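You operate a simulated robot arm through the tools that you are given. There is no shell and no other tool.

You are at the controls of a simulated two-armed robot. One attempt, no reset.

Task
Wind on fresh tape, tape-test the cap in the holder and box it.
Fine: one press; a whole print is GOOD, a faint one HOLD; the tape arm ends parked. Where these are worked on the way, their far stop is far enough and under half their travel is too little: tape arm.

Only the result counts: the job must be done as asked and must still hold three seconds after the hand-in. Knocking over, shifting, dropping, spilling or breaking anything else fails it. A push-on lid holds only when it is set on centred and level and pressed home; a screw cap is set on level and turned clockwise until tight.

Robot
Two 7-joint arms with fingered hands on one trunk that stands fixed in place. Base frame: the origin is at the foot of the trunk, x ahead of it, y to its left, z up. Units: mm, degrees, N and s.
The left shoulder is at [70, 139, 1083], the right one opposite. With the tool pointing down near the work surface each hand reaches from about 460 to 840 mm from the base axis, measured 20 degrees to its own side. Payload 3.9 kg a hand.
Tool frame (each hand has its own): the origin (TCP) lies between the finger pads and is the grasp point; the fingertips stand 29 mm ahead of it; z points along the fingers, y is the line along which they close. The gripper opens to 100 mm; its body begins 34 mm behind the TCP. The gripper is a hand of 5 fingers: y runs from the thumb to the fingers, the wrist lies at [-15, -105, -177] in the tool frame.
Orientation is that of the tool frame in the base frame, as a unit quaternion [x, y, z, w]. With the fingers straight down and the wrist toward the robot, the tool's x, y and z point along [0, 1, 0], [1, 0, 0] and [0, 0, -1] of the base frame.

Tools
- The arms move only by the tool jog_arm. It takes "left_moves", "right_moves" or both (then of equal length, played together; a hand with none holds still); each is a list of rows, each an object of numbers (a shift or turn left out is 0): "x", "y", "z": the shift along the base's x, y, z in mm; "wx", "wy", "wz": the turn, a rotation vector about the base's x, y, z in degrees. In form: [{"x": .., "y": .., "z": .., "wx": .., "wy": .., "wz": ..}, ...]. A call has 1 to 20 rows; each row shifts and turns the commanded pose from where the row before left it. Rows are played at 5 a second. More than 50 mm and 8.6 degrees between two rows, and nothing of the call is played. A pose out of reach is approached as far as the arm can. The call stops where the force on the tool passes 50 N (or 10 N more than at its start, if that is more) or the arm is blocked; 0.2 s more then pass. In this call time passes only in rows, and 0.2 s behind the last. It gives the time, the measured TCP pose, the force on the tool (base axes), the opening and the grip force at its end, in the units of the frame above (readings bear some noise), with the torque about the TCP (base axes, N m) and any sound that the robot's microphone picked up.
- Cameras (640 x 400 px; columns grow to the right, rows downward): "scene" is now at [113.9, 64, 1408.5]; the picture's right is [0.71, -0.71, 0.00], its down [-0.37, -0.37, -0.86] and it looks along [0.60, 0.61, -0.52] (base axes); focal length 306 px, centre (320, 200). "left" rides on the left gripper at [-65, -86, -121] in its tool frame; the picture's right is [-0.76, -0.31, 0.58], its down [0.59, -0.70, 0.40] and it looks along [0.28, 0.64, 0.71] (tool axes); focal length 247 px, centre (320, 200). "right" rides on the right gripper at [66, -86, -121] in its tool frame; the picture's right is [-0.76, 0.31, -0.58], its down [-0.59, -0.70, 0.40] and it looks along [-0.28, 0.64, 0.71] (tool axes); focal length 247 px, centre (320, 200). There is no depth. A picture from a camera that has moved, and an enlarged one, comes with that camera's place and axes in the base frame and with its lens.
- capture(camera): a new picture of that camera. The clock stands still meanwhile.
- raise_lower(by): slides the trunk up (or, below 0, down) by that many mm; the arms and the scene camera ride with it, the base frame stays. It gives what a move gives, with no picture.
- move_fingers(index, middle, ring, little, thumb_bend, thumb_turn, hand): sets how far each is bent, from 0 (flat) to 1 (curled in); at 0.3 the hand is open as for a grip, at 0.7 the pads meet at the TCP. One left out holds its place. A second passes; each finger stops where it meets its share of the squeeze, and holds until it gets a number again. It is the only way to open and close the hand. It gives what a move gives, with no picture; readings hold the bend of each and the force on index, middle, ring, little, thumb and palm. thumb_turn goes from beside the hand (0) to across from the fingers (1), as for a grip.
- turn_head(pan, tilt): turns the head with the scene camera to pan (to the left, within 86 degrees either way) and tilt (down, from -29 to 69), counted from straight ahead of the robot. It gives what a move gives.
- close_up(camera, box): a new picture of the part [left, top, right, bottom] of that camera's present view, enlarged. The clock stands still meanwhile.
- job_done(): hands the job in; it is judged then, once.

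Nothing tells you positions but the pictures and the camera data. Unless the task says otherwise, let go and move clear before handing in.

The tools are called as a command line: name --argument value ..., lists and objects as JSON in quotes. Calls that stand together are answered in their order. jog_arm: Moves the arms, as the interface text tells. Its arguments: {"type":"object","properties":{"left_moves":{"type":"array"},"right_moves":{"type":"array"}},"required":[]} The other tools are called the same way: raise_lower (by) moves the trunk up or down; move_fingers (index, middle, ring, little, thumb_bend, thumb_turn, hand) moves the fingers one by one; turn_head (pan, tilt) turns the head that bears the scene camera; capture (camera) takes a picture; close_up (camera, box) takes an enlarged picture of a part of a camera's view; job_done () hands the job in.

At the start:

```text
t: 0.0
left_eef_pos: [341.0, 507.8, 1255.9]
left_tcp_rot: [0.44, 0.898, 0.001, -0.001]
left_ft_force: [0.5, 0.5, -0.4]
left_wrist_torque: [0.01, 0.01, -0.03]
left_grip_width: 99.7
left_grasp_force: 0.2
left_shape: jaw
left_bend: [0.3, 0.3, 0.3, 0.3, 0.3, 0.98]
left_finger forces: [0.0, 0.0, 0.0, 0.0, 0.1, 0.1]
right_eef_pos: [351.0, 102.5, 1214.2]
right_tcp_rot: [0.44, 0.898, 0.001, 0.0]
right_ft_force: [-0.7, 0.1, 0.0]
right_wrist_torque: [-0.01, -0.01, 0.02]
right_grip_width: 100.0
right_grasp_force: 0.2
right_shape: jaw
right_bend: [0.3, 0.3, 0.3, 0.3, 0.3, 0.98]
right_finger forces: [0.1, 0.0, 0.0, 0.0, 0.0, 0.0]
trunk travel left (down, up): [-725.0, 115.0]
head pan, tilt (commanded): [45.0, 31.2]
```

scene: 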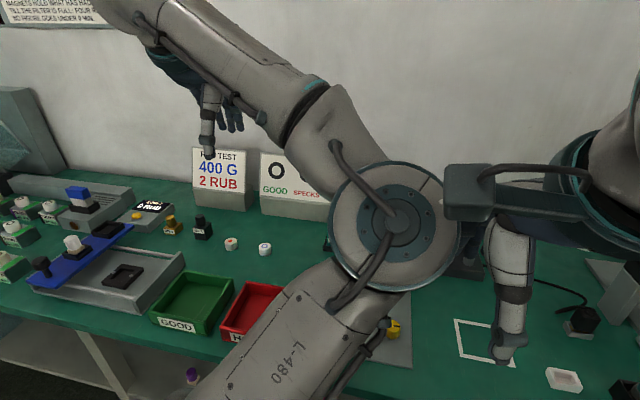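
right: 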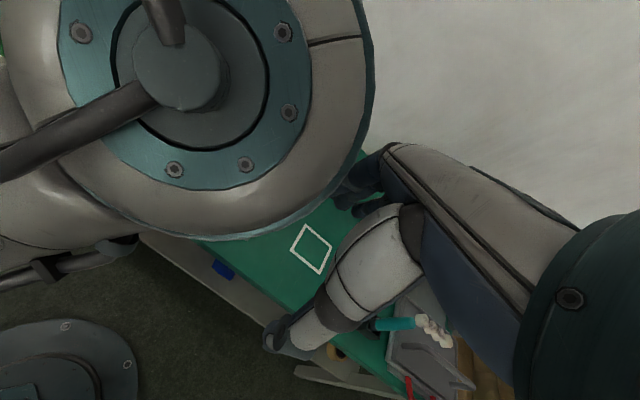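
left: 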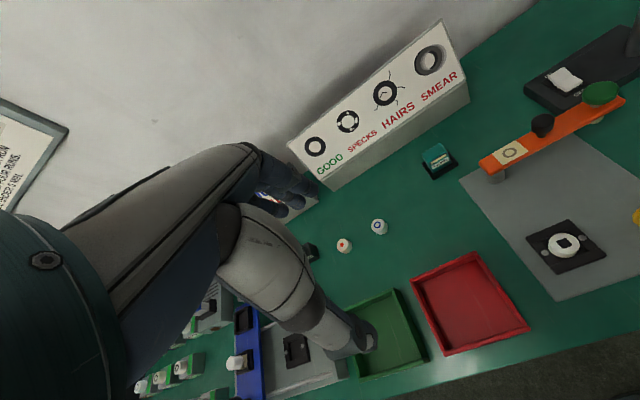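

I see a long green bench with two work stations, green GOOD and red boxes, and an orange arm with a cap-like holder near it. I'll look around first by turning the head and taking close-ups.

turn_head --pan 60 --tilt 25

capture --camera "left"

```text
t: 0.8
left_eef_pos: [339.5, 508.5, 1256.2]
left_tcp_rot: [0.441, 0.898, 0.001, 0.0]
left_ft_force: [0.2, -0.3, -0.8]
left_wrist_torque: [0.0, 0.03, 0.0]
left_grip_width: 99.5
left_grasp_force: 0.0
left_shape: jaw
left_bend: [0.3, 0.3, 0.3, 0.3, 0.3, 0.98]
left_finger forces: [0.0, 0.0, 0.0, 0.1, 0.1, 0.0]
right_eef_pos: [351.5, 101.1, 1215.0]
right_tcp_rot: [0.439, 0.898, 0.001, 0.0]
right_ft_force: [0.3, 0.7, 0.0]
right_wrist_torque: [-0.01, 0.0, -0.04]
right_grip_width: 99.6
right_grasp_force: 0.2
right_shape: jaw
right_bend: [0.3, 0.3, 0.3, 0.3, 0.3, 0.98]
right_finger forces: [0.0, 0.1, 0.1, 0.1, 0.0, 0.1]
trunk travel left (down, up): [-725.0, 115.0]
head pan, tilt (commanded): [60.0, 25.0]
```

```text
taken
camera left: at [313.1, 404.2, 1376.2], right [0.22, -0.79, -0.58], down [-0.92, 0.04, -0.4], along [0.33, 0.62, -0.71], focal length 247 px, centre (320, 200)
```

left: 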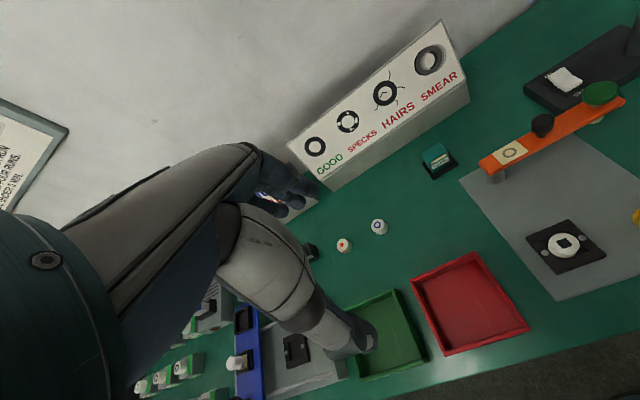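

The arms block part of the scene view; I'll take pictures from the head at several angles to map the stations.

capture --camera "scene"

close_up --camera "left" --box '[400, 40, 640, 300]'

close_up --camera "left" --box '[120, 180, 400, 400]'

```text
taken
camera scene: at [96.5, 80.1, 1418.3], right [0.87, -0.5, 0.0], down [-0.21, -0.37, -0.91], along [0.45, 0.78, -0.42], focal length 306 px, centre (320, 200)
```

scene: 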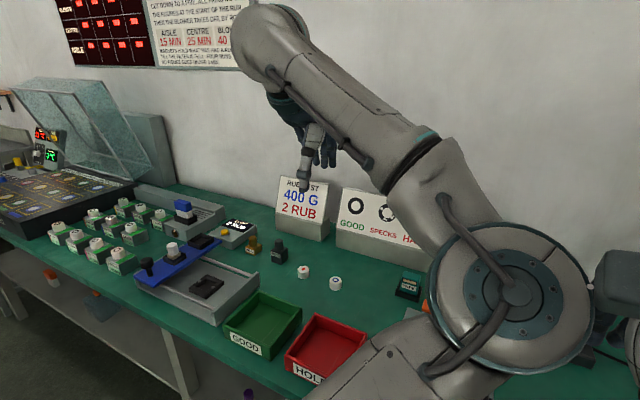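

```text
1.54 times, centred on (520, 170) of left
camera zoom: at [313.1, 404.2, 1376.2], right [0.22, -0.79, -0.58], down [-0.92, 0.04, -0.4], along [0.33, 0.62, -0.71], focal length 380 px, centre (12, 246)
```

zoom: 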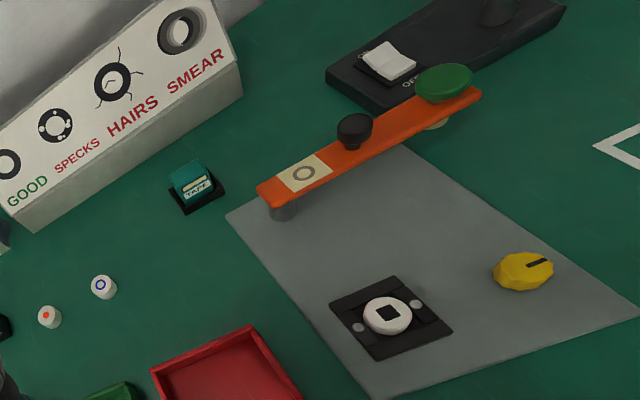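

```text
1.82 times, centred on (260, 290) of left
camera zoom: at [313.1, 404.2, 1376.2], right [0.22, -0.79, -0.58], down [-0.92, 0.04, -0.4], along [0.33, 0.62, -0.71], focal length 449 px, centre (429, 36)
```

zoom: 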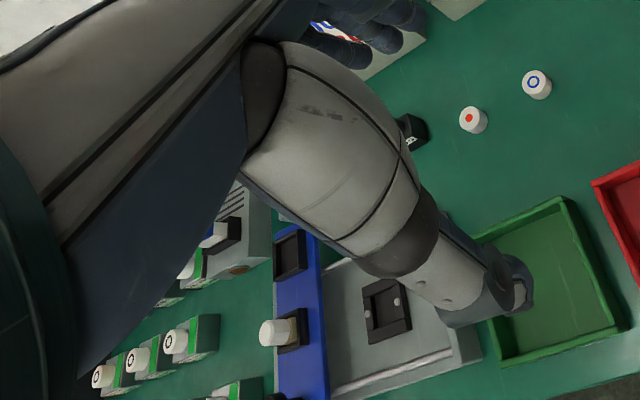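

The tape station (grey plate, orange arm, holder, yellow knob) lies roughly at x≈470, y≈340 with the bench about z≈800. I'll look to other directions of the head for signs and other items.

turn_head --pan 30 --tilt 45

capture --camera "scene"

turn_head --pan 75 --tilt 15

capture --camera "scene"

turn_head --pan 10 --tilt 30

capture --camera "scene"

```text
t: 1.7
left_eef_pos: [339.8, 508.2, 1256.8]
left_tcp_rot: [0.44, 0.898, 0.001, 0.001]
left_ft_force: [-0.5, -0.3, -0.7]
left_wrist_torque: [0.0, -0.02, 0.0]
left_grip_width: 99.8
left_grasp_force: 0.0
left_shape: jaw
left_bend: [0.3, 0.3, 0.3, 0.3, 0.3, 0.98]
left_finger forces: [0.0, 0.0, 0.0, 0.0, 0.0, 0.0]
right_eef_pos: [350.6, 101.6, 1214.4]
right_tcp_rot: [0.44, 0.898, 0.0, 0.0]
right_ft_force: [-0.3, -0.5, -0.2]
right_wrist_torque: [0.01, 0.01, -0.03]
right_grip_width: 100.0
right_grasp_force: 0.1
right_shape: jaw
right_bend: [0.3, 0.3, 0.3, 0.3, 0.3, 0.98]
right_finger forces: [0.1, 0.0, 0.0, 0.0, 0.0, 0.0]
trunk travel left (down, up): [-725.0, 115.0]
head pan, tilt (commanded): [30.0, 45.0]
```

```text
taken
camera scene: at [120.7, 41.2, 1387.8], right [0.5, -0.87, 0.0], down [-0.61, -0.35, -0.71], along [0.61, 0.35, -0.71], focal length 306 px, centre (320, 200)
```

scene: 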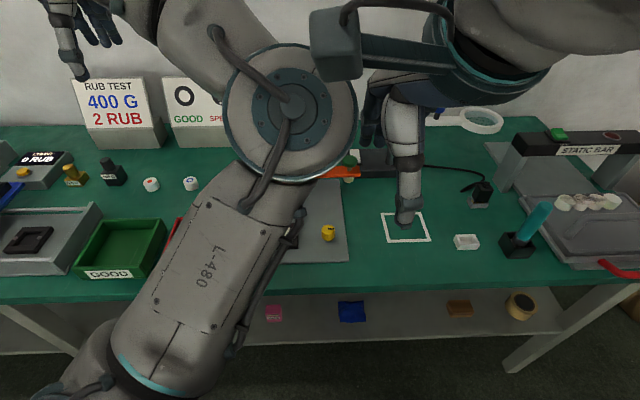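

```text
t: 2.8
left_eef_pos: [340.4, 508.8, 1257.3]
left_tcp_rot: [0.439, 0.898, 0.0, -0.001]
left_ft_force: [-0.1, -0.4, 0.4]
left_wrist_torque: [0.0, 0.0, -0.02]
left_grip_width: 99.7
left_grasp_force: 0.1
left_shape: jaw
left_bend: [0.3, 0.3, 0.3, 0.3, 0.3, 0.98]
left_finger forces: [0.1, 0.1, 0.0, 0.0, 0.1, 0.0]
right_eef_pos: [352.3, 100.9, 1214.7]
right_tcp_rot: [0.44, 0.898, 0.0, 0.0]
right_ft_force: [0.1, -0.2, -1.2]
right_wrist_torque: [-0.03, 0.01, 0.0]
right_grip_width: 100.0
right_grasp_force: 0.1
right_shape: jaw
right_bend: [0.3, 0.3, 0.3, 0.3, 0.3, 0.98]
right_finger forces: [0.0, 0.0, 0.1, 0.0, 0.0, 0.0]
trunk travel left (down, up): [-725.0, 115.0]
head pan, tilt (commanded): [75.0, 15.0]
```

```text
taken
camera scene: at [74.6, 90.6, 1434.5], right [0.97, -0.26, 0.0], down [-0.07, -0.25, -0.97], along [0.25, 0.93, -0.26], focal length 306 px, centre (320, 200)
```

scene: 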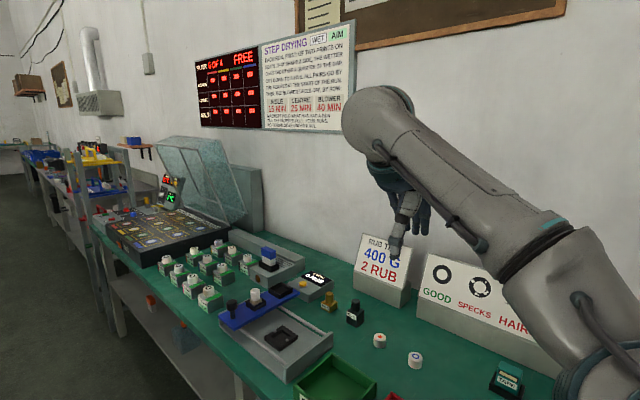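

```text
t: 4.2
left_eef_pos: [340.5, 507.8, 1257.6]
left_tcp_rot: [0.439, 0.898, 0.001, 0.0]
left_ft_force: [0.0, -0.3, 0.3]
left_wrist_torque: [0.0, 0.0, -0.01]
left_grip_width: 99.7
left_grasp_force: 0.1
left_shape: jaw
left_bend: [0.3, 0.3, 0.3, 0.3, 0.3, 0.98]
left_finger forces: [0.1, 0.0, 0.0, 0.0, 0.0, 0.1]
right_eef_pos: [351.0, 101.1, 1213.6]
right_tcp_rot: [0.44, 0.898, 0.0, 0.0]
right_ft_force: [-0.3, -1.3, 0.7]
right_wrist_torque: [-0.03, 0.0, 0.03]
right_grip_width: 99.7
right_grasp_force: 0.0
right_shape: jaw
right_bend: [0.3, 0.3, 0.3, 0.3, 0.3, 0.98]
right_finger forces: [0.0, 0.0, 0.0, 0.0, 0.0, 0.1]
trunk travel left (down, up): [-725.0, 115.0]
head pan, tilt (commanded): [10.0, 30.0]
```

```text
taken
camera scene: at [139.3, 16.2, 1410.4], right [0.17, -0.98, 0.0], down [-0.49, -0.09, -0.87], along [0.85, 0.15, -0.5], focal length 306 px, centre (320, 200)
```

scene: 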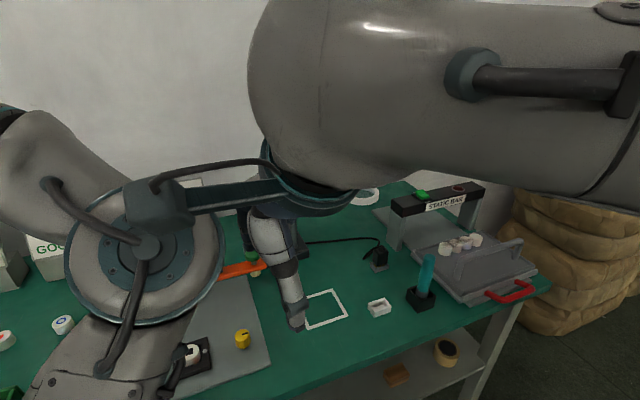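

The bench runs diagonally in front-left of the robot. I'll move the right arm aside to the right so that the head can see the tape station.

jog_arm --right_moves '[{"y": -50}, {"y": -50}, {"y": -50}, {"y": -50}, {"y": -50}, {"y": -50}, {"y": -50}, {"y": -50}]'

turn_head --pan 30 --tilt 45

capture --camera "scene"

```text
t: 6.0
left_eef_pos: [339.9, 506.5, 1258.5]
left_tcp_rot: [0.44, 0.898, 0.001, 0.0]
left_ft_force: [-0.4, -0.3, 0.3]
left_wrist_torque: [0.0, 0.01, -0.01]
left_grip_width: 99.8
left_grasp_force: 0.0
left_shape: jaw
left_bend: [0.3, 0.3, 0.3, 0.3, 0.3, 0.98]
left_finger forces: [0.1, 0.0, 0.1, 0.0, 0.0, 0.0]
right_eef_pos: [351.9, -300.0, 1213.9]
right_tcp_rot: [0.44, 0.898, 0.0, 0.0]
right_ft_force: [0.0, 0.4, 0.2]
right_wrist_torque: [0.02, -0.01, -0.03]
right_grip_width: 99.7
right_grasp_force: 0.1
right_shape: jaw
right_bend: [0.3, 0.3, 0.3, 0.3, 0.3, 0.98]
right_finger forces: [0.2, 0.1, 0.0, 0.0, 0.0, 0.0]
trunk travel left (down, up): [-725.0, 115.0]
head pan, tilt (commanded): [10.0, 30.0]
```

```text
t: 6.8
left_eef_pos: [340.3, 508.4, 1257.2]
left_tcp_rot: [0.44, 0.898, 0.0, 0.0]
left_ft_force: [0.4, -0.2, -0.9]
left_wrist_torque: [-0.01, 0.04, -0.02]
left_grip_width: 100.1
left_grasp_force: 0.1
left_shape: jaw
left_bend: [0.3, 0.3, 0.3, 0.3, 0.3, 0.98]
left_finger forces: [0.0, 0.0, 0.0, 0.1, 0.0, 0.0]
right_eef_pos: [351.9, -299.6, 1214.4]
right_tcp_rot: [0.44, 0.898, 0.001, -0.001]
right_ft_force: [0.2, 0.3, -0.8]
right_wrist_torque: [-0.01, -0.02, 0.02]
right_grip_width: 99.7
right_grasp_force: 0.0
right_shape: jaw
right_bend: [0.3, 0.3, 0.3, 0.3, 0.3, 0.98]
right_finger forces: [0.0, 0.0, 0.0, 0.0, 0.0, 0.1]
trunk travel left (down, up): [-725.0, 115.0]
head pan, tilt (commanded): [30.0, 45.0]
```

```text
taken
camera scene: at [120.8, 41.2, 1387.8], right [0.5, -0.87, 0.0], down [-0.61, -0.35, -0.71], along [0.61, 0.35, -0.71], focal length 306 px, centre (320, 200)
```

scene: 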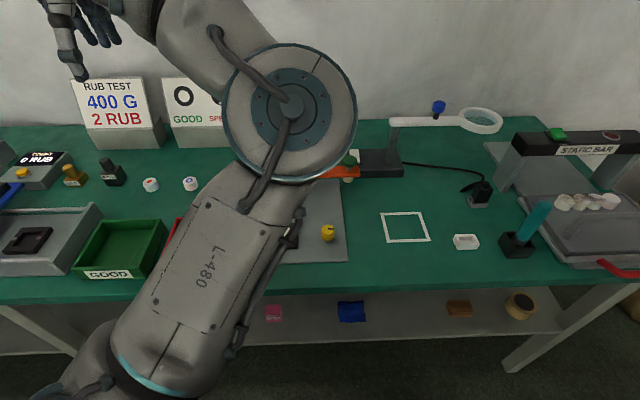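

The left arm's elbow blocks the tape station, so I'll swing the left hand out to the left and look again.

jog_arm --left_moves '[{"x": -20, "y": 40}, {"x": -20, "y": 40}, {"x": -20, "y": 40}, {"x": -20, "y": 40}, {"x": -20, "y": 40}, {"x": -20, "y": 40}]'

capture --camera "scene"

```text
t: 8.2
left_eef_pos: [216.5, 751.2, 1255.2]
left_tcp_rot: [0.44, 0.898, 0.0, 0.001]
left_ft_force: [-0.6, 0.1, 0.2]
left_wrist_torque: [0.0, 0.0, -0.03]
left_grip_width: 99.8
left_grasp_force: 0.0
left_shape: jaw
left_bend: [0.3, 0.3, 0.3, 0.3, 0.3, 0.98]
left_finger forces: [0.1, 0.1, 0.0, 0.0, 0.0, 0.0]
right_eef_pos: [349.9, -296.9, 1216.9]
right_tcp_rot: [0.44, 0.898, 0.0, 0.001]
right_ft_force: [-0.9, 0.8, -0.2]
right_wrist_torque: [-0.05, -0.01, -0.03]
right_grip_width: 99.8
right_grasp_force: 0.0
right_shape: jaw
right_bend: [0.3, 0.3, 0.3, 0.3, 0.3, 0.98]
right_finger forces: [0.0, 0.0, 0.0, 0.1, 0.0, 0.0]
trunk travel left (down, up): [-725.0, 115.0]
head pan, tilt (commanded): [30.0, 45.0]
```

```text
taken
camera scene: at [118.6, 44.1, 1387.9], right [0.5, -0.87, 0.0], down [-0.61, -0.36, -0.71], along [0.61, 0.35, -0.71], focal length 306 px, centre (320, 200)
```

scene: 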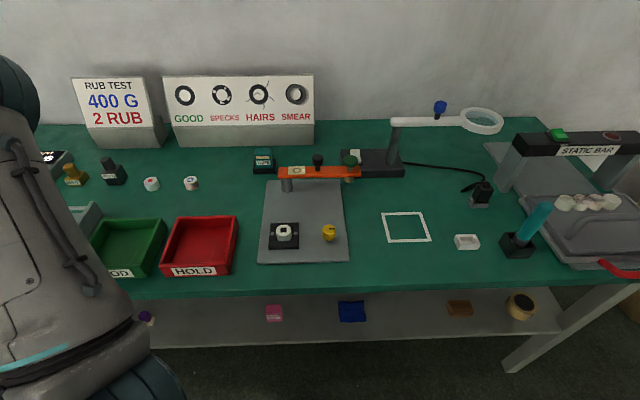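

Now the whole tape station is in view. I'll zoom in on it and on the reference sign.

close_up --camera "scene" --box '[240, 135, 420, 275]'

close_up --camera "scene" --box '[260, 150, 370, 200]'

close_up --camera "scene" --box '[260, 205, 350, 260]'

close_up --camera "scene" --box '[150, 60, 330, 200]'

```text
2.86 times, centred on (330, 205) of scene
camera zoom: at [118.6, 44.1, 1387.9], right [0.5, -0.87, 0.0], down [-0.61, -0.36, -0.71], along [0.61, 0.35, -0.71], focal length 874 px, centre (291, 186)
```

zoom: 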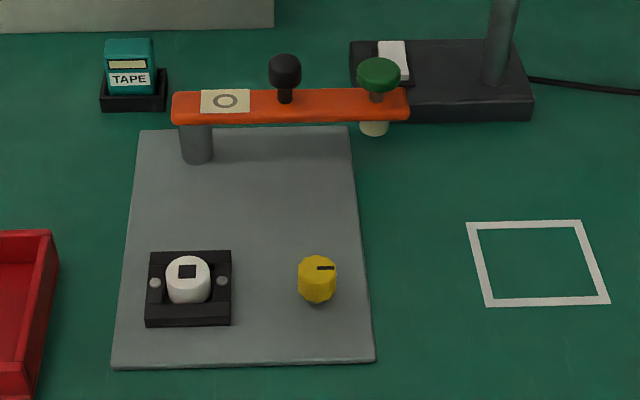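

```text
5.82 times, centred on (315, 175) of scene
camera zoom: at [118.6, 44.1, 1387.9], right [0.5, -0.87, 0.0], down [-0.61, -0.36, -0.71], along [0.61, 0.35, -0.71], focal length 1780 px, centre (349, 346)
```

zoom: 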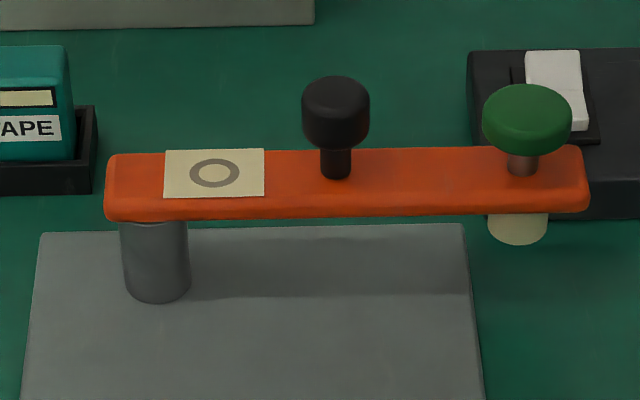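

```text
7.11 times, centred on (305, 232) of scene
camera zoom: at [118.6, 44.1, 1387.9], right [0.5, -0.87, 0.0], down [-0.61, -0.36, -0.71], along [0.61, 0.35, -0.71], focal length 2176 px, centre (427, -31)
```

zoom: 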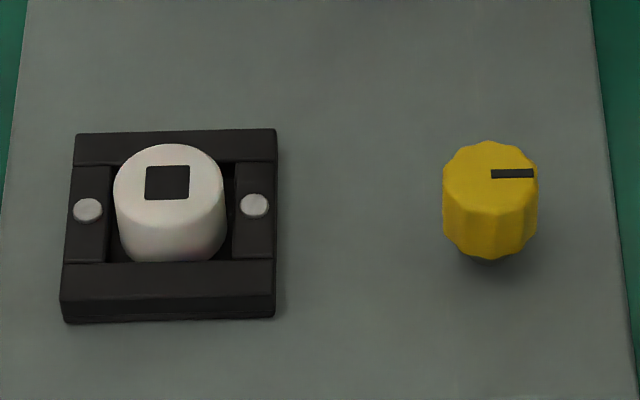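

```text
2.86 times, centred on (240, 130) of scene
camera zoom: at [118.6, 44.1, 1387.9], right [0.5, -0.87, 0.0], down [-0.61, -0.36, -0.71], along [0.61, 0.35, -0.71], focal length 874 px, centre (549, 400)
```

zoom: 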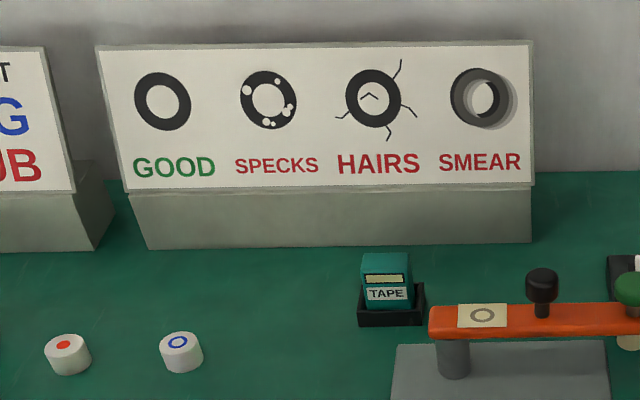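

The grey post is the pivot (about x 608, y 433), the green knob with the pad beneath is the press at the arm's free end, the black knob is the swing handle, the holder cap sits near (466, 341) and the yellow winding knob near (526, 255). I'll bring the left hand camera over the station for a second, closer view.

jog_arm --left_moves '[{"x": 16.4, "y": -38.9, "z": -18.7}, {"x": 16.4, "y": -38.9, "z": -18.7}, {"x": 16.4, "y": -38.9, "z": -18.7}, {"x": 16.4, "y": -38.9, "z": -18.7}, {"x": 16.4, "y": -38.9, "z": -18.7}, {"x": 16.4, "y": -38.9, "z": -18.7}, {"x": 16.4, "y": -38.9, "z": -18.7}, {"x": 16.4, "y": -38.9, "z": -18.7}, {"x": 16.4, "y": -38.9, "z": -18.7}, {"x": 16.4, "y": -38.9, "z": -18.7}, {"x": 16.4, "y": -38.9, "z": -18.7}]'

capture --camera "left"

capture --camera "scene"

```text
t: 10.6
left_eef_pos: [404.0, 377.9, 1050.1]
left_tcp_rot: [0.441, 0.898, -0.001, 0.001]
left_ft_force: [-0.4, 0.6, -0.1]
left_wrist_torque: [0.0, 0.03, 0.01]
left_grip_width: 99.8
left_grasp_force: 0.1
left_shape: jaw
left_bend: [0.3, 0.3, 0.3, 0.3, 0.3, 0.98]
left_finger forces: [0.0, 0.0, 0.0, 0.0, 0.1, 0.1]
left hand out of reach, approached as far as the arm can: row 10, 11
right_eef_pos: [351.5, -299.0, 1213.9]
right_tcp_rot: [0.44, 0.898, 0.0, 0.0]
right_ft_force: [-0.2, -0.4, 0.2]
right_wrist_torque: [-0.02, 0.02, -0.04]
right_grip_width: 99.8
right_grasp_force: 0.1
right_shape: jaw
right_bend: [0.3, 0.3, 0.3, 0.3, 0.3, 0.98]
right_finger forces: [0.0, 0.0, 0.0, 0.0, 0.0, 0.0]
trunk travel left (down, up): [-725.0, 115.0]
head pan, tilt (commanded): [30.0, 45.0]
```

```text
taken
camera left: at [375.6, 274.8, 1169.5], right [0.22, -0.79, -0.58], down [-0.92, 0.04, -0.4], along [0.33, 0.62, -0.71], focal length 247 px, centre (320, 200)
```

left: 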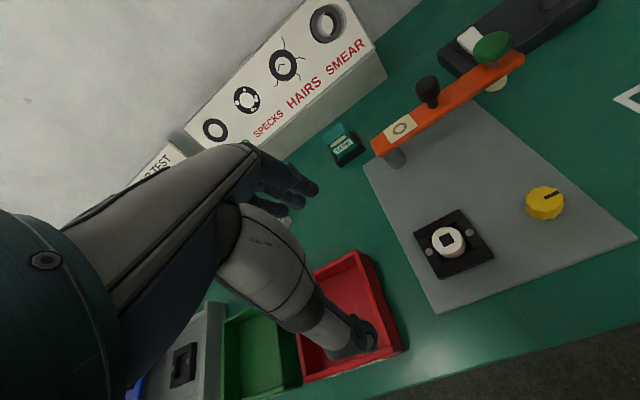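

```text
taken
camera scene: at [121.0, 41.3, 1387.7], right [0.5, -0.87, 0.0], down [-0.61, -0.35, -0.71], along [0.61, 0.35, -0.71], focal length 306 px, centre (320, 200)
```

scene: 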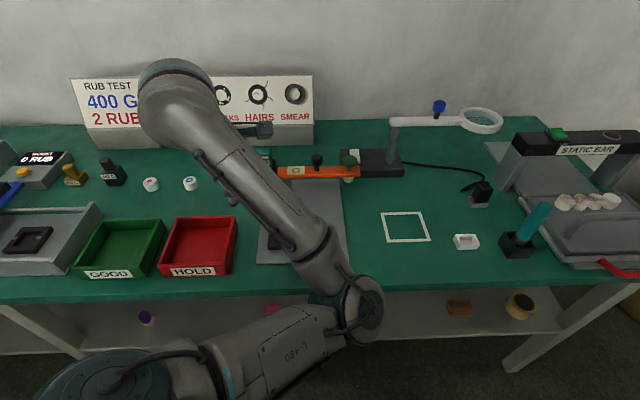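

The cap top is near (468, 341, 836), yellow knob near (518, 250, 835–860), pivot post near (611, 433). I'll move the left hand to hover above the yellow knob and check.

jog_arm --left_moves '[{"x": 24, "y": -25, "z": -10}, {"x": 24, "y": -25, "z": -10}, {"x": 24, "y": -25, "z": -10}, {"x": 24, "y": -25, "z": -10}, {"x": 18, "y": -20, "z": -10}]'

capture --camera "left"

capture --camera "scene"

```text
t: 11.8
left_eef_pos: [531.5, 366.8, 1007.0]
left_tcp_rot: [0.439, 0.898, 0.0, 0.0]
left_ft_force: [0.7, -0.5, 0.0]
left_wrist_torque: [-0.03, 0.0, 0.01]
left_grip_width: 99.8
left_grasp_force: 0.1
left_shape: jaw
left_bend: [0.3, 0.3, 0.3, 0.3, 0.3, 0.98]
left_finger forces: [0.0, 0.0, 0.1, 0.0, 0.0, 0.0]
left hand out of reach, approached as far as the arm can: row 1, 2, 3, 4, 5
right_eef_pos: [351.1, -298.9, 1214.8]
right_tcp_rot: [0.441, 0.898, 0.0, 0.0]
right_ft_force: [0.0, 0.0, -0.4]
right_wrist_torque: [-0.02, -0.01, -0.01]
right_grip_width: 100.0
right_grasp_force: 0.2
right_shape: jaw
right_bend: [0.3, 0.3, 0.3, 0.3, 0.3, 0.98]
right_finger forces: [0.0, 0.0, 0.0, 0.0, 0.0, 0.1]
trunk travel left (down, up): [-725.0, 115.0]
head pan, tilt (commanded): [30.0, 45.0]
```

```text
taken
camera left: at [504.7, 262.2, 1125.8], right [0.22, -0.79, -0.58], down [-0.92, 0.03, -0.4], along [0.33, 0.62, -0.71], focal length 247 px, centre (320, 200)
```

left: 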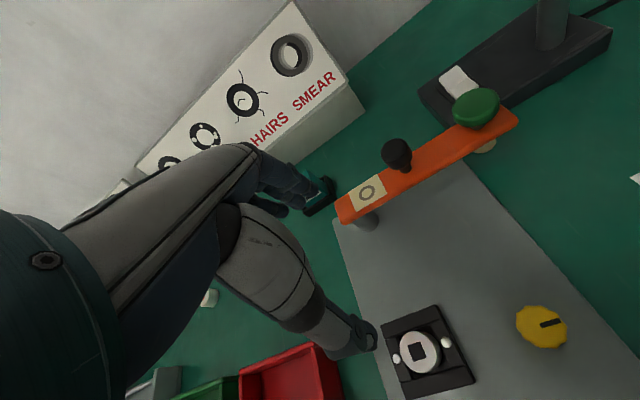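

```text
taken
camera scene: at [121.1, 41.0, 1387.7], right [0.5, -0.87, 0.0], down [-0.61, -0.35, -0.71], along [0.61, 0.35, -0.71], focal length 306 px, centre (320, 200)
```

scene: 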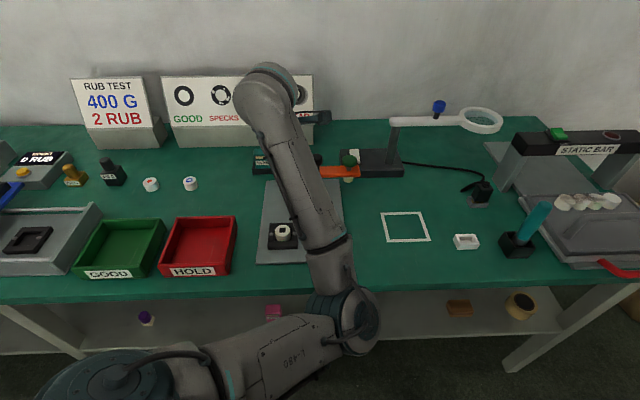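

The left hand was short of the target because it is too high and close for a downward wrist; raising the trunk should help the wrist point down near the bench. I'll raise it 100 mm, then go lower toward the yellow knob.

raise_lower --by 100

jog_arm --left_moves '[{"z": -30}, {"z": -30}, {"z": -30}]'

```text
t: 13.2
left_eef_pos: [530.6, 366.2, 1106.9]
left_tcp_rot: [0.439, 0.899, 0.001, 0.0]
left_ft_force: [-0.6, -0.7, -0.3]
left_wrist_torque: [0.04, 0.0, 0.0]
left_grip_width: 99.7
left_grasp_force: 0.0
left_shape: jaw
left_bend: [0.3, 0.3, 0.3, 0.3, 0.3, 0.98]
left_finger forces: [0.0, 0.0, 0.0, 0.0, 0.1, 0.0]
right_eef_pos: [351.3, -298.5, 1315.6]
right_tcp_rot: [0.44, 0.898, 0.0, 0.001]
right_ft_force: [-0.5, -0.3, 0.1]
right_wrist_torque: [0.0, -0.01, -0.04]
right_grip_width: 99.6
right_grasp_force: 0.0
right_shape: jaw
right_bend: [0.3, 0.3, 0.3, 0.3, 0.3, 0.98]
right_finger forces: [0.0, 0.0, 0.0, 0.0, 0.0, 0.1]
trunk travel left (down, up): [-825.0, 15.0]
head pan, tilt (commanded): [30.0, 45.0]
```

```text
t: 14.2
left_eef_pos: [529.5, 392.6, 1034.0]
left_tcp_rot: [0.422, 0.906, 0.02, 0.005]
left_ft_force: [-0.7, 0.1, 0.5]
left_wrist_torque: [-0.02, 0.01, 0.02]
left_grip_width: 99.7
left_grasp_force: 0.1
left_shape: jaw
left_bend: [0.3, 0.3, 0.3, 0.3, 0.3, 0.98]
left_finger forces: [0.0, 0.1, 0.0, 0.1, 0.0, 0.0]
left hand out of reach, approached as far as the arm can: row 3
right_eef_pos: [352.0, -299.6, 1314.6]
right_tcp_rot: [0.44, 0.898, 0.0, 0.001]
right_ft_force: [-0.6, -0.3, 0.3]
right_wrist_torque: [0.0, -0.01, 0.05]
right_grip_width: 100.0
right_grasp_force: 0.0
right_shape: jaw
right_bend: [0.3, 0.3, 0.3, 0.3, 0.3, 0.98]
right_finger forces: [0.0, 0.0, 0.1, 0.2, 0.0, 0.0]
trunk travel left (down, up): [-825.0, 15.0]
head pan, tilt (commanded): [30.0, 45.0]
stopped in row 3 (left hand): the arm was blocked; the commanded pose is now the measured one
```

The left arm reported being blocked; I'll look at the scene to see its configuration.

capture --camera "scene"

capture --camera "left"

capture --camera "right"

```text
taken
camera scene: at [120.7, 40.9, 1487.8], right [0.5, -0.87, 0.0], down [-0.61, -0.35, -0.71], along [0.61, 0.35, -0.71], focal length 306 px, centre (320, 200)
```

scene: 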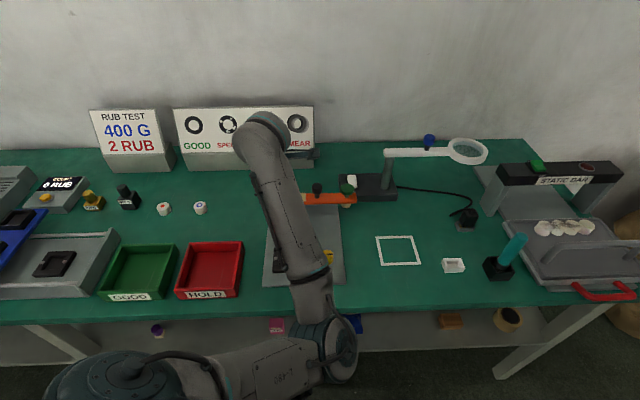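

```text
taken
camera left: at [503.3, 283.8, 1149.1], right [0.27, -0.76, -0.6], down [-0.91, 0.01, -0.42], along [0.33, 0.65, -0.68], focal length 247 px, centre (320, 200)
```

left: 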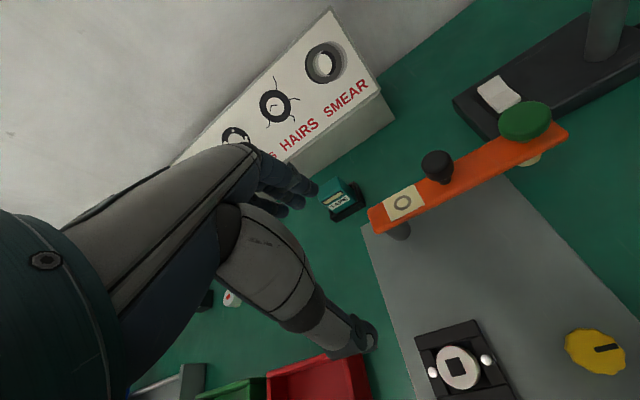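

```text
taken
camera right: at [243.6, -299.3, 1434.8], right [0.71, -0.41, 0.58], down [-0.19, -0.9, -0.4], along [0.68, 0.17, -0.71], focal length 247 px, centre (320, 200)
```

right: 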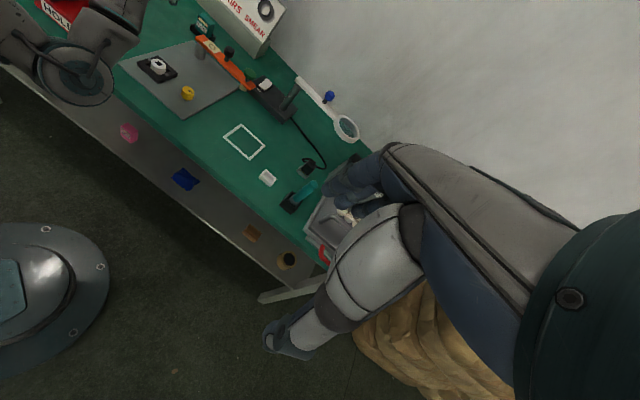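

The elbow has swung low in front of the chest and the wrist is bent near its limit. I'll yaw the hand clockwise so the forearm comes more straight from the left shoulder, and check the posture.

jog_arm --left_moves '[{"x": 10, "y": 10, "z": 10, "wz": -8}, {"x": 10, "y": 10, "z": 10, "wz": -8}, {"x": 10, "y": 0, "wz": -8}, {"x": 10, "wz": -8}]'

capture --camera "scene"

```text
t: 15.2
left_eef_pos: [570.9, 409.6, 1052.2]
left_tcp_rot: [0.658, 0.753, 0.015, 0.01]
left_ft_force: [0.9, 0.7, -1.4]
left_wrist_torque: [0.0, 0.01, 0.01]
left_grip_width: 99.7
left_grasp_force: 0.0
left_shape: jaw
left_bend: [0.3, 0.3, 0.3, 0.3, 0.3, 0.98]
left_finger forces: [0.1, 0.1, 0.0, 0.1, 0.0, 0.1]
right_eef_pos: [352.7, -297.7, 1314.6]
right_tcp_rot: [0.44, 0.898, 0.0, 0.0]
right_ft_force: [0.3, 0.4, 0.2]
right_wrist_torque: [0.0, 0.02, -0.01]
right_grip_width: 99.6
right_grasp_force: 0.0
right_shape: jaw
right_bend: [0.3, 0.3, 0.3, 0.3, 0.3, 0.98]
right_finger forces: [0.1, 0.1, 0.1, 0.0, 0.1, 0.0]
trunk travel left (down, up): [-825.0, 15.0]
head pan, tilt (commanded): [30.0, 45.0]
```

```text
taken
camera scene: at [121.1, 41.2, 1487.7], right [0.5, -0.87, 0.0], down [-0.61, -0.35, -0.71], along [0.61, 0.35, -0.71], focal length 306 px, centre (320, 200)
```

scene: 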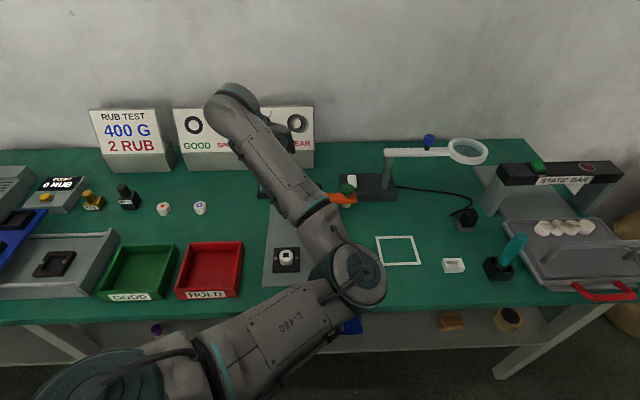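

The yaw lifted the elbow. I'll keep yawing to bring the elbow further up and over, and watch it.

jog_arm --left_moves '[{"wz": -8}, {"wz": -8}, {"wz": -8}, {"wz": -8}, {"wz": -8}]'

capture --camera "scene"

```text
t: 16.4
left_eef_pos: [570.7, 410.0, 1051.7]
left_tcp_rot: [0.876, 0.481, 0.011, 0.015]
left_ft_force: [0.7, -0.7, 0.2]
left_wrist_torque: [0.01, -0.01, 0.01]
left_grip_width: 99.9
left_grasp_force: 0.1
left_shape: jaw
left_bend: [0.3, 0.3, 0.3, 0.3, 0.3, 0.98]
left_finger forces: [0.0, 0.1, 0.0, 0.0, 0.1, 0.0]
right_eef_pos: [352.8, -298.4, 1314.5]
right_tcp_rot: [0.44, 0.898, 0.0, 0.001]
right_ft_force: [-0.1, -0.3, -0.5]
right_wrist_torque: [0.02, -0.04, 0.02]
right_grip_width: 99.7
right_grasp_force: 0.1
right_shape: jaw
right_bend: [0.3, 0.3, 0.3, 0.3, 0.3, 0.98]
right_finger forces: [0.0, 0.1, 0.1, 0.1, 0.0, 0.0]
trunk travel left (down, up): [-825.0, 15.0]
head pan, tilt (commanded): [30.0, 45.0]
```

```text
taken
camera scene: at [120.7, 41.6, 1487.7], right [0.5, -0.87, 0.0], down [-0.61, -0.35, -0.71], along [0.61, 0.35, -0.71], focal length 306 px, centre (320, 200)
```

scene: 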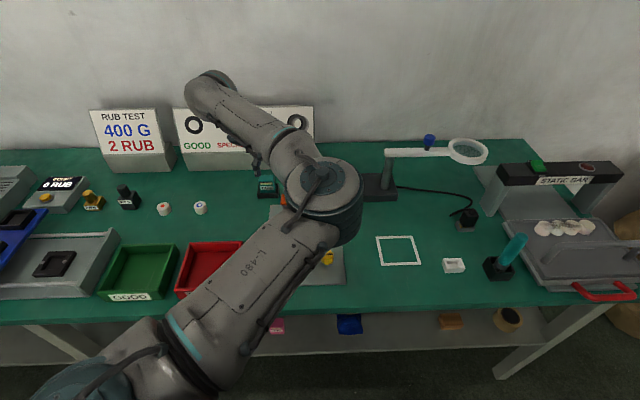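

The elbow keeps rising; I'll continue a bit more to bring it over to the left.

jog_arm --left_moves '[{"wz": -8}, {"wz": -8}, {"wz": -8}, {"wz": -8}]'

capture --camera "scene"

```text
t: 17.4
left_eef_pos: [570.6, 409.3, 1051.8]
left_tcp_rot: [0.975, 0.222, 0.007, 0.018]
left_ft_force: [0.7, 0.2, -1.0]
left_wrist_torque: [0.03, 0.0, -0.03]
left_grip_width: 99.8
left_grasp_force: 0.1
left_shape: jaw
left_bend: [0.3, 0.3, 0.3, 0.3, 0.3, 0.98]
left_finger forces: [0.0, 0.0, 0.0, 0.1, 0.0, 0.0]
right_eef_pos: [350.8, -297.7, 1315.7]
right_tcp_rot: [0.44, 0.898, 0.0, 0.001]
right_ft_force: [0.8, 0.1, 0.0]
right_wrist_torque: [0.01, -0.01, -0.01]
right_grip_width: 99.8
right_grasp_force: 0.1
right_shape: jaw
right_bend: [0.3, 0.3, 0.3, 0.3, 0.3, 0.98]
right_finger forces: [0.0, 0.0, 0.0, 0.1, 0.0, 0.1]
trunk travel left (down, up): [-825.0, 15.0]
head pan, tilt (commanded): [30.0, 45.0]
```

```text
taken
camera scene: at [120.8, 42.0, 1487.7], right [0.5, -0.87, 0.0], down [-0.61, -0.35, -0.71], along [0.61, 0.35, -0.71], focal length 306 px, centre (320, 200)
```

scene: 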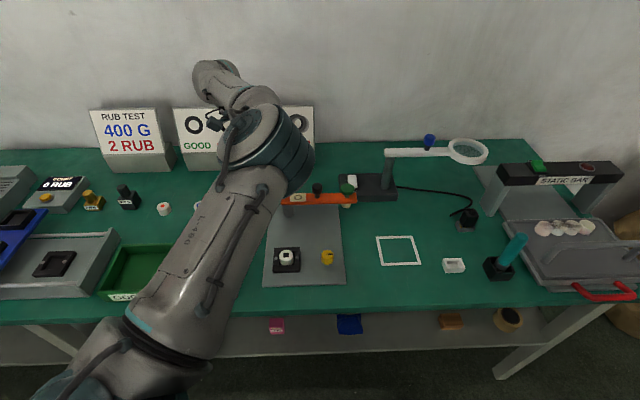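

The elbow is now high and to the left, a better posture. I'll move the hand toward the yellow knob at this yaw, descending to about z 960.

jog_arm --left_moves '[{"x": -10.4, "y": -32, "z": -18.4}, {"x": -10.4, "y": -32, "z": -18.4}, {"x": -10.4, "y": -32, "z": -18.4}, {"x": -10.4, "y": -32, "z": -18.4}, {"x": -10.4, "y": -32, "z": -18.4}]'

capture --camera "scene"

capture --camera "left"

```text
t: 18.6
left_eef_pos: [519.2, 249.7, 960.3]
left_tcp_rot: [0.975, 0.223, 0.007, 0.016]
left_ft_force: [0.8, 0.4, -0.1]
left_wrist_torque: [0.02, -0.01, 0.02]
left_grip_width: 99.7
left_grasp_force: 0.1
left_shape: jaw
left_bend: [0.3, 0.3, 0.3, 0.3, 0.3, 0.98]
left_finger forces: [0.0, 0.0, 0.0, 0.0, 0.0, 0.1]
right_eef_pos: [351.3, -300.3, 1315.0]
right_tcp_rot: [0.44, 0.898, 0.0, 0.001]
right_ft_force: [-0.3, -0.2, 0.1]
right_wrist_torque: [0.03, 0.01, -0.03]
right_grip_width: 99.8
right_grasp_force: 0.1
right_shape: jaw
right_bend: [0.3, 0.3, 0.3, 0.3, 0.3, 0.98]
right_finger forces: [0.0, 0.0, 0.1, 0.1, 0.1, 0.0]
trunk travel left (down, up): [-825.0, 15.0]
head pan, tilt (commanded): [30.0, 45.0]
```

```text
taken
camera scene: at [120.4, 40.1, 1487.8], right [0.5, -0.87, 0.0], down [-0.61, -0.35, -0.71], along [0.61, 0.35, -0.71], focal length 306 px, centre (320, 200)
```

scene: 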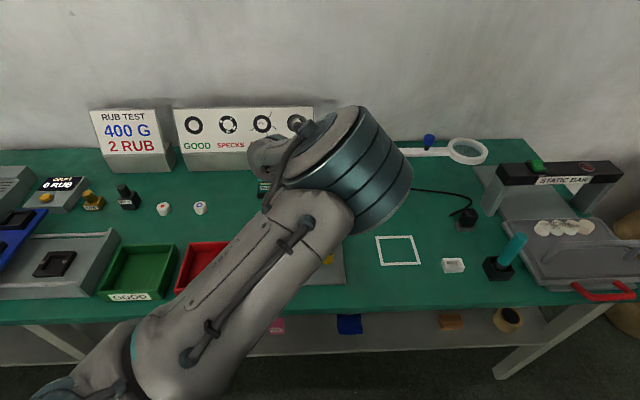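

```text
taken
camera left: at [419.7, 301.7, 1075.9], right [-0.8, -0.07, -0.59], down [0.23, 0.88, -0.42], along [0.55, -0.47, -0.69], focal length 247 px, centre (320, 200)
```

left: 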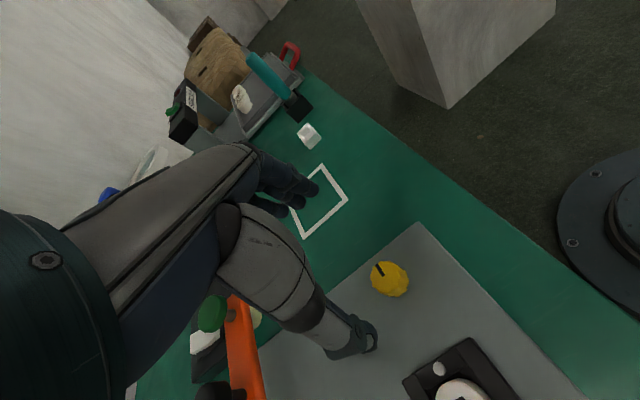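

The reach is good now. The yellow knob is near (514, 250) with its top near z 848. I'll yaw back counter-clockwise in the air to leave room for a clockwise turn, level the tool and check.

jog_arm --left_moves '[{"x": -2.5, "wx": 1.6, "wy": 1.2}, {"x": -2.5, "wz": 8}, {"wz": 8}, {"wz": 8}, {"wz": 8}, {"wz": 8}, {"wz": 8}, {"wz": 8}, {"wz": 8}]'

capture --camera "scene"

capture --camera "left"

```text
t: 20.5
left_eef_pos: [473.2, 257.7, 895.2]
left_tcp_rot: [0.711, 0.699, -0.062, -0.043]
left_ft_force: [0.5, -0.8, -0.4]
left_wrist_torque: [0.02, 0.01, 0.01]
left_grip_width: 99.7
left_grasp_force: 0.0
left_shape: jaw
left_bend: [0.3, 0.3, 0.3, 0.3, 0.3, 0.98]
left_finger forces: [0.0, 0.1, 0.1, 0.0, 0.1, 0.0]
right_eef_pos: [352.6, -299.7, 1315.1]
right_tcp_rot: [0.441, 0.898, 0.0, 0.0]
right_ft_force: [-0.1, -0.3, -0.8]
right_wrist_torque: [0.0, 0.01, 0.0]
right_grip_width: 99.9
right_grasp_force: 0.0
right_shape: jaw
right_bend: [0.3, 0.3, 0.3, 0.3, 0.3, 0.98]
right_finger forces: [0.1, 0.0, 0.0, 0.0, 0.1, 0.0]
trunk travel left (down, up): [-825.0, 15.0]
head pan, tilt (commanded): [30.0, 45.0]
stopped in row 9 (left hand): the arm was blocked; the commanded pose is now the measured one
```

```text
taken
camera scene: at [120.6, 41.0, 1487.8], right [0.5, -0.87, 0.0], down [-0.61, -0.35, -0.71], along [0.61, 0.35, -0.71], focal length 306 px, centre (320, 200)
```

scene: 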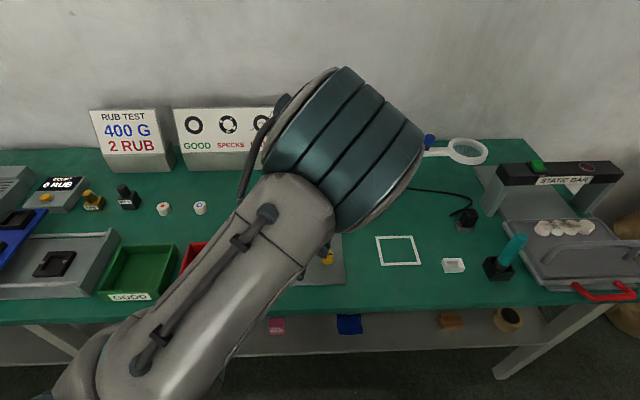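

```text
taken
camera left: at [405.5, 198.5, 1027.4], right [-0.4, -0.77, -0.5], down [-0.75, 0.59, -0.31], along [0.53, 0.25, -0.81], focal length 247 px, centre (320, 200)
```

left: 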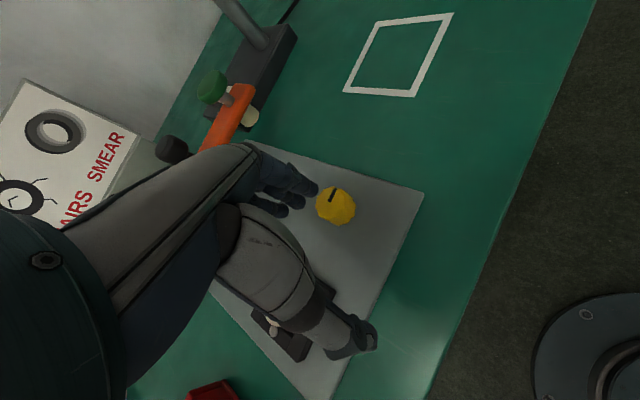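

The yaw hit a joint limit and the hand sank toward the holder (no contact felt). I'll back out right away: up first, then yaw clockwise again.

jog_arm --left_moves '[{"x": 5, "z": 15, "wz": -4}, {"x": 8, "z": 15, "wz": -8}, {"x": 8, "z": 15, "wz": -8}, {"x": 8, "z": 10, "wz": -8}, {"x": 8, "wz": -8}]'

capture --camera "left"

```text
t: 21.7
left_eef_pos: [511.1, 258.8, 950.2]
left_tcp_rot: [0.893, 0.443, -0.043, -0.061]
left_ft_force: [-0.5, -0.6, -0.6]
left_wrist_torque: [-0.01, 0.04, 0.0]
left_grip_width: 99.9
left_grasp_force: 0.0
left_shape: jaw
left_bend: [0.3, 0.3, 0.3, 0.3, 0.3, 0.98]
left_finger forces: [0.1, 0.1, 0.1, 0.1, 0.0, 0.0]
right_eef_pos: [352.8, -298.6, 1314.3]
right_tcp_rot: [0.44, 0.898, 0.0, 0.0]
right_ft_force: [0.1, -0.4, -0.1]
right_wrist_torque: [-0.02, 0.01, -0.01]
right_grip_width: 100.0
right_grasp_force: 0.0
right_shape: jaw
right_bend: [0.3, 0.3, 0.3, 0.3, 0.3, 0.98]
right_finger forces: [0.1, 0.1, 0.0, 0.0, 0.0, 0.1]
trunk travel left (down, up): [-825.0, 15.0]
head pan, tilt (commanded): [30.0, 45.0]
```

```text
taken
camera left: at [420.1, 250.1, 1082.3], right [-0.77, -0.38, -0.51], down [-0.25, 0.92, -0.3], along [0.58, -0.11, -0.81], focal length 247 px, centre (320, 200)
```

left: 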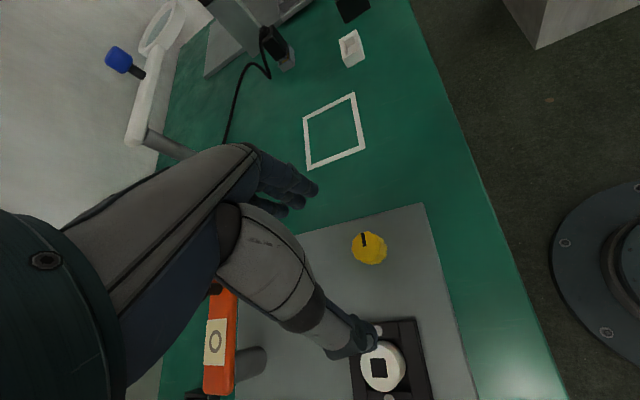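

I'm back up at z 950. I'll level the tool over the knob and test in the air how far it can yaw clockwise.

jog_arm --left_moves '[{"x": 1, "y": -4, "wx": -2, "wy": -3.7}, {"x": 1, "y": -4, "wx": -2.1, "wy": -3.8}, {"wz": -8}, {"wz": -8}, {"wz": -8}, {"wz": -8}, {"wz": -8}]'

jog_arm --left_moves '[{"wz": -8}, {"wz": -8}, {"wz": -8}, {"wz": -8}, {"wz": -8}, {"wz": -8}]'

capture --camera "scene"

capture --camera "left"

```text
t: 23.3
left_eef_pos: [512.6, 251.4, 948.4]
left_tcp_rot: [0.994, 0.112, 0.0, -0.001]
left_ft_force: [0.2, -0.3, -0.9]
left_wrist_torque: [-0.01, 0.02, 0.02]
left_grip_width: 100.0
left_grasp_force: 0.1
left_shape: jaw
left_bend: [0.3, 0.3, 0.3, 0.3, 0.3, 0.98]
left_finger forces: [0.0, 0.1, 0.0, 0.1, 0.0, 0.1]
right_eef_pos: [352.7, -298.7, 1314.8]
right_tcp_rot: [0.44, 0.898, 0.0, 0.001]
right_ft_force: [-0.9, -0.4, -0.3]
right_wrist_torque: [0.0, -0.01, 0.02]
right_grip_width: 99.8
right_grasp_force: 0.1
right_shape: jaw
right_bend: [0.3, 0.3, 0.3, 0.3, 0.3, 0.98]
right_finger forces: [0.0, 0.0, 0.0, 0.1, 0.0, 0.0]
trunk travel left (down, up): [-825.0, 15.0]
head pan, tilt (commanded): [30.0, 45.0]
```

```text
t: 24.7
left_eef_pos: [512.2, 250.0, 950.2]
left_tcp_rot: [0.953, -0.302, -0.001, 0.0]
left_ft_force: [-0.3, -0.8, -0.4]
left_wrist_torque: [0.01, 0.02, 0.01]
left_grip_width: 99.9
left_grasp_force: 0.1
left_shape: jaw
left_bend: [0.3, 0.3, 0.3, 0.3, 0.3, 0.98]
left_finger forces: [0.1, 0.1, 0.1, 0.1, 0.1, 0.0]
right_eef_pos: [351.5, -300.0, 1313.7]
right_tcp_rot: [0.44, 0.898, 0.0, 0.001]
right_ft_force: [0.4, 0.4, 0.2]
right_wrist_torque: [0.02, 0.0, -0.02]
right_grip_width: 100.0
right_grasp_force: 0.1
right_shape: jaw
right_bend: [0.3, 0.3, 0.3, 0.3, 0.3, 0.98]
right_finger forces: [0.1, 0.0, 0.0, 0.1, 0.0, 0.1]
trunk travel left (down, up): [-825.0, 15.0]
head pan, tilt (commanded): [30.0, 45.0]
```

```text
taken
camera scene: at [121.5, 39.7, 1487.7], right [0.5, -0.87, 0.0], down [-0.61, -0.35, -0.71], along [0.61, 0.35, -0.71], focal length 306 px, centre (320, 200)
```

scene: 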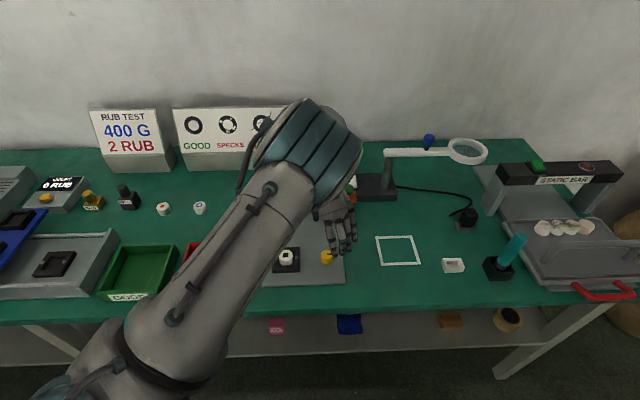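

```text
taken
camera left: at [508.8, 357.7, 1069.8], right [-0.44, 0.69, -0.58], down [0.89, 0.24, -0.4], along [-0.14, -0.69, -0.71], focal length 247 px, centre (320, 200)
```

left: 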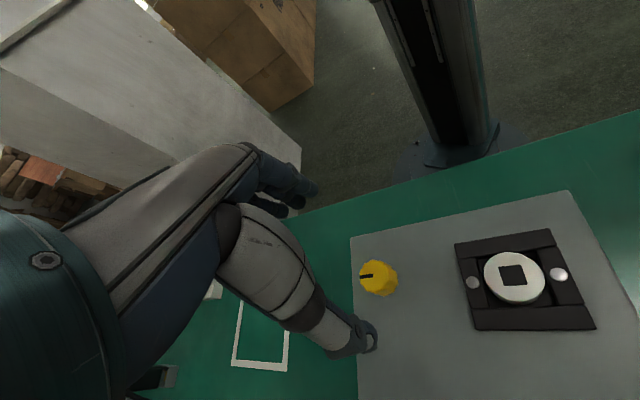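

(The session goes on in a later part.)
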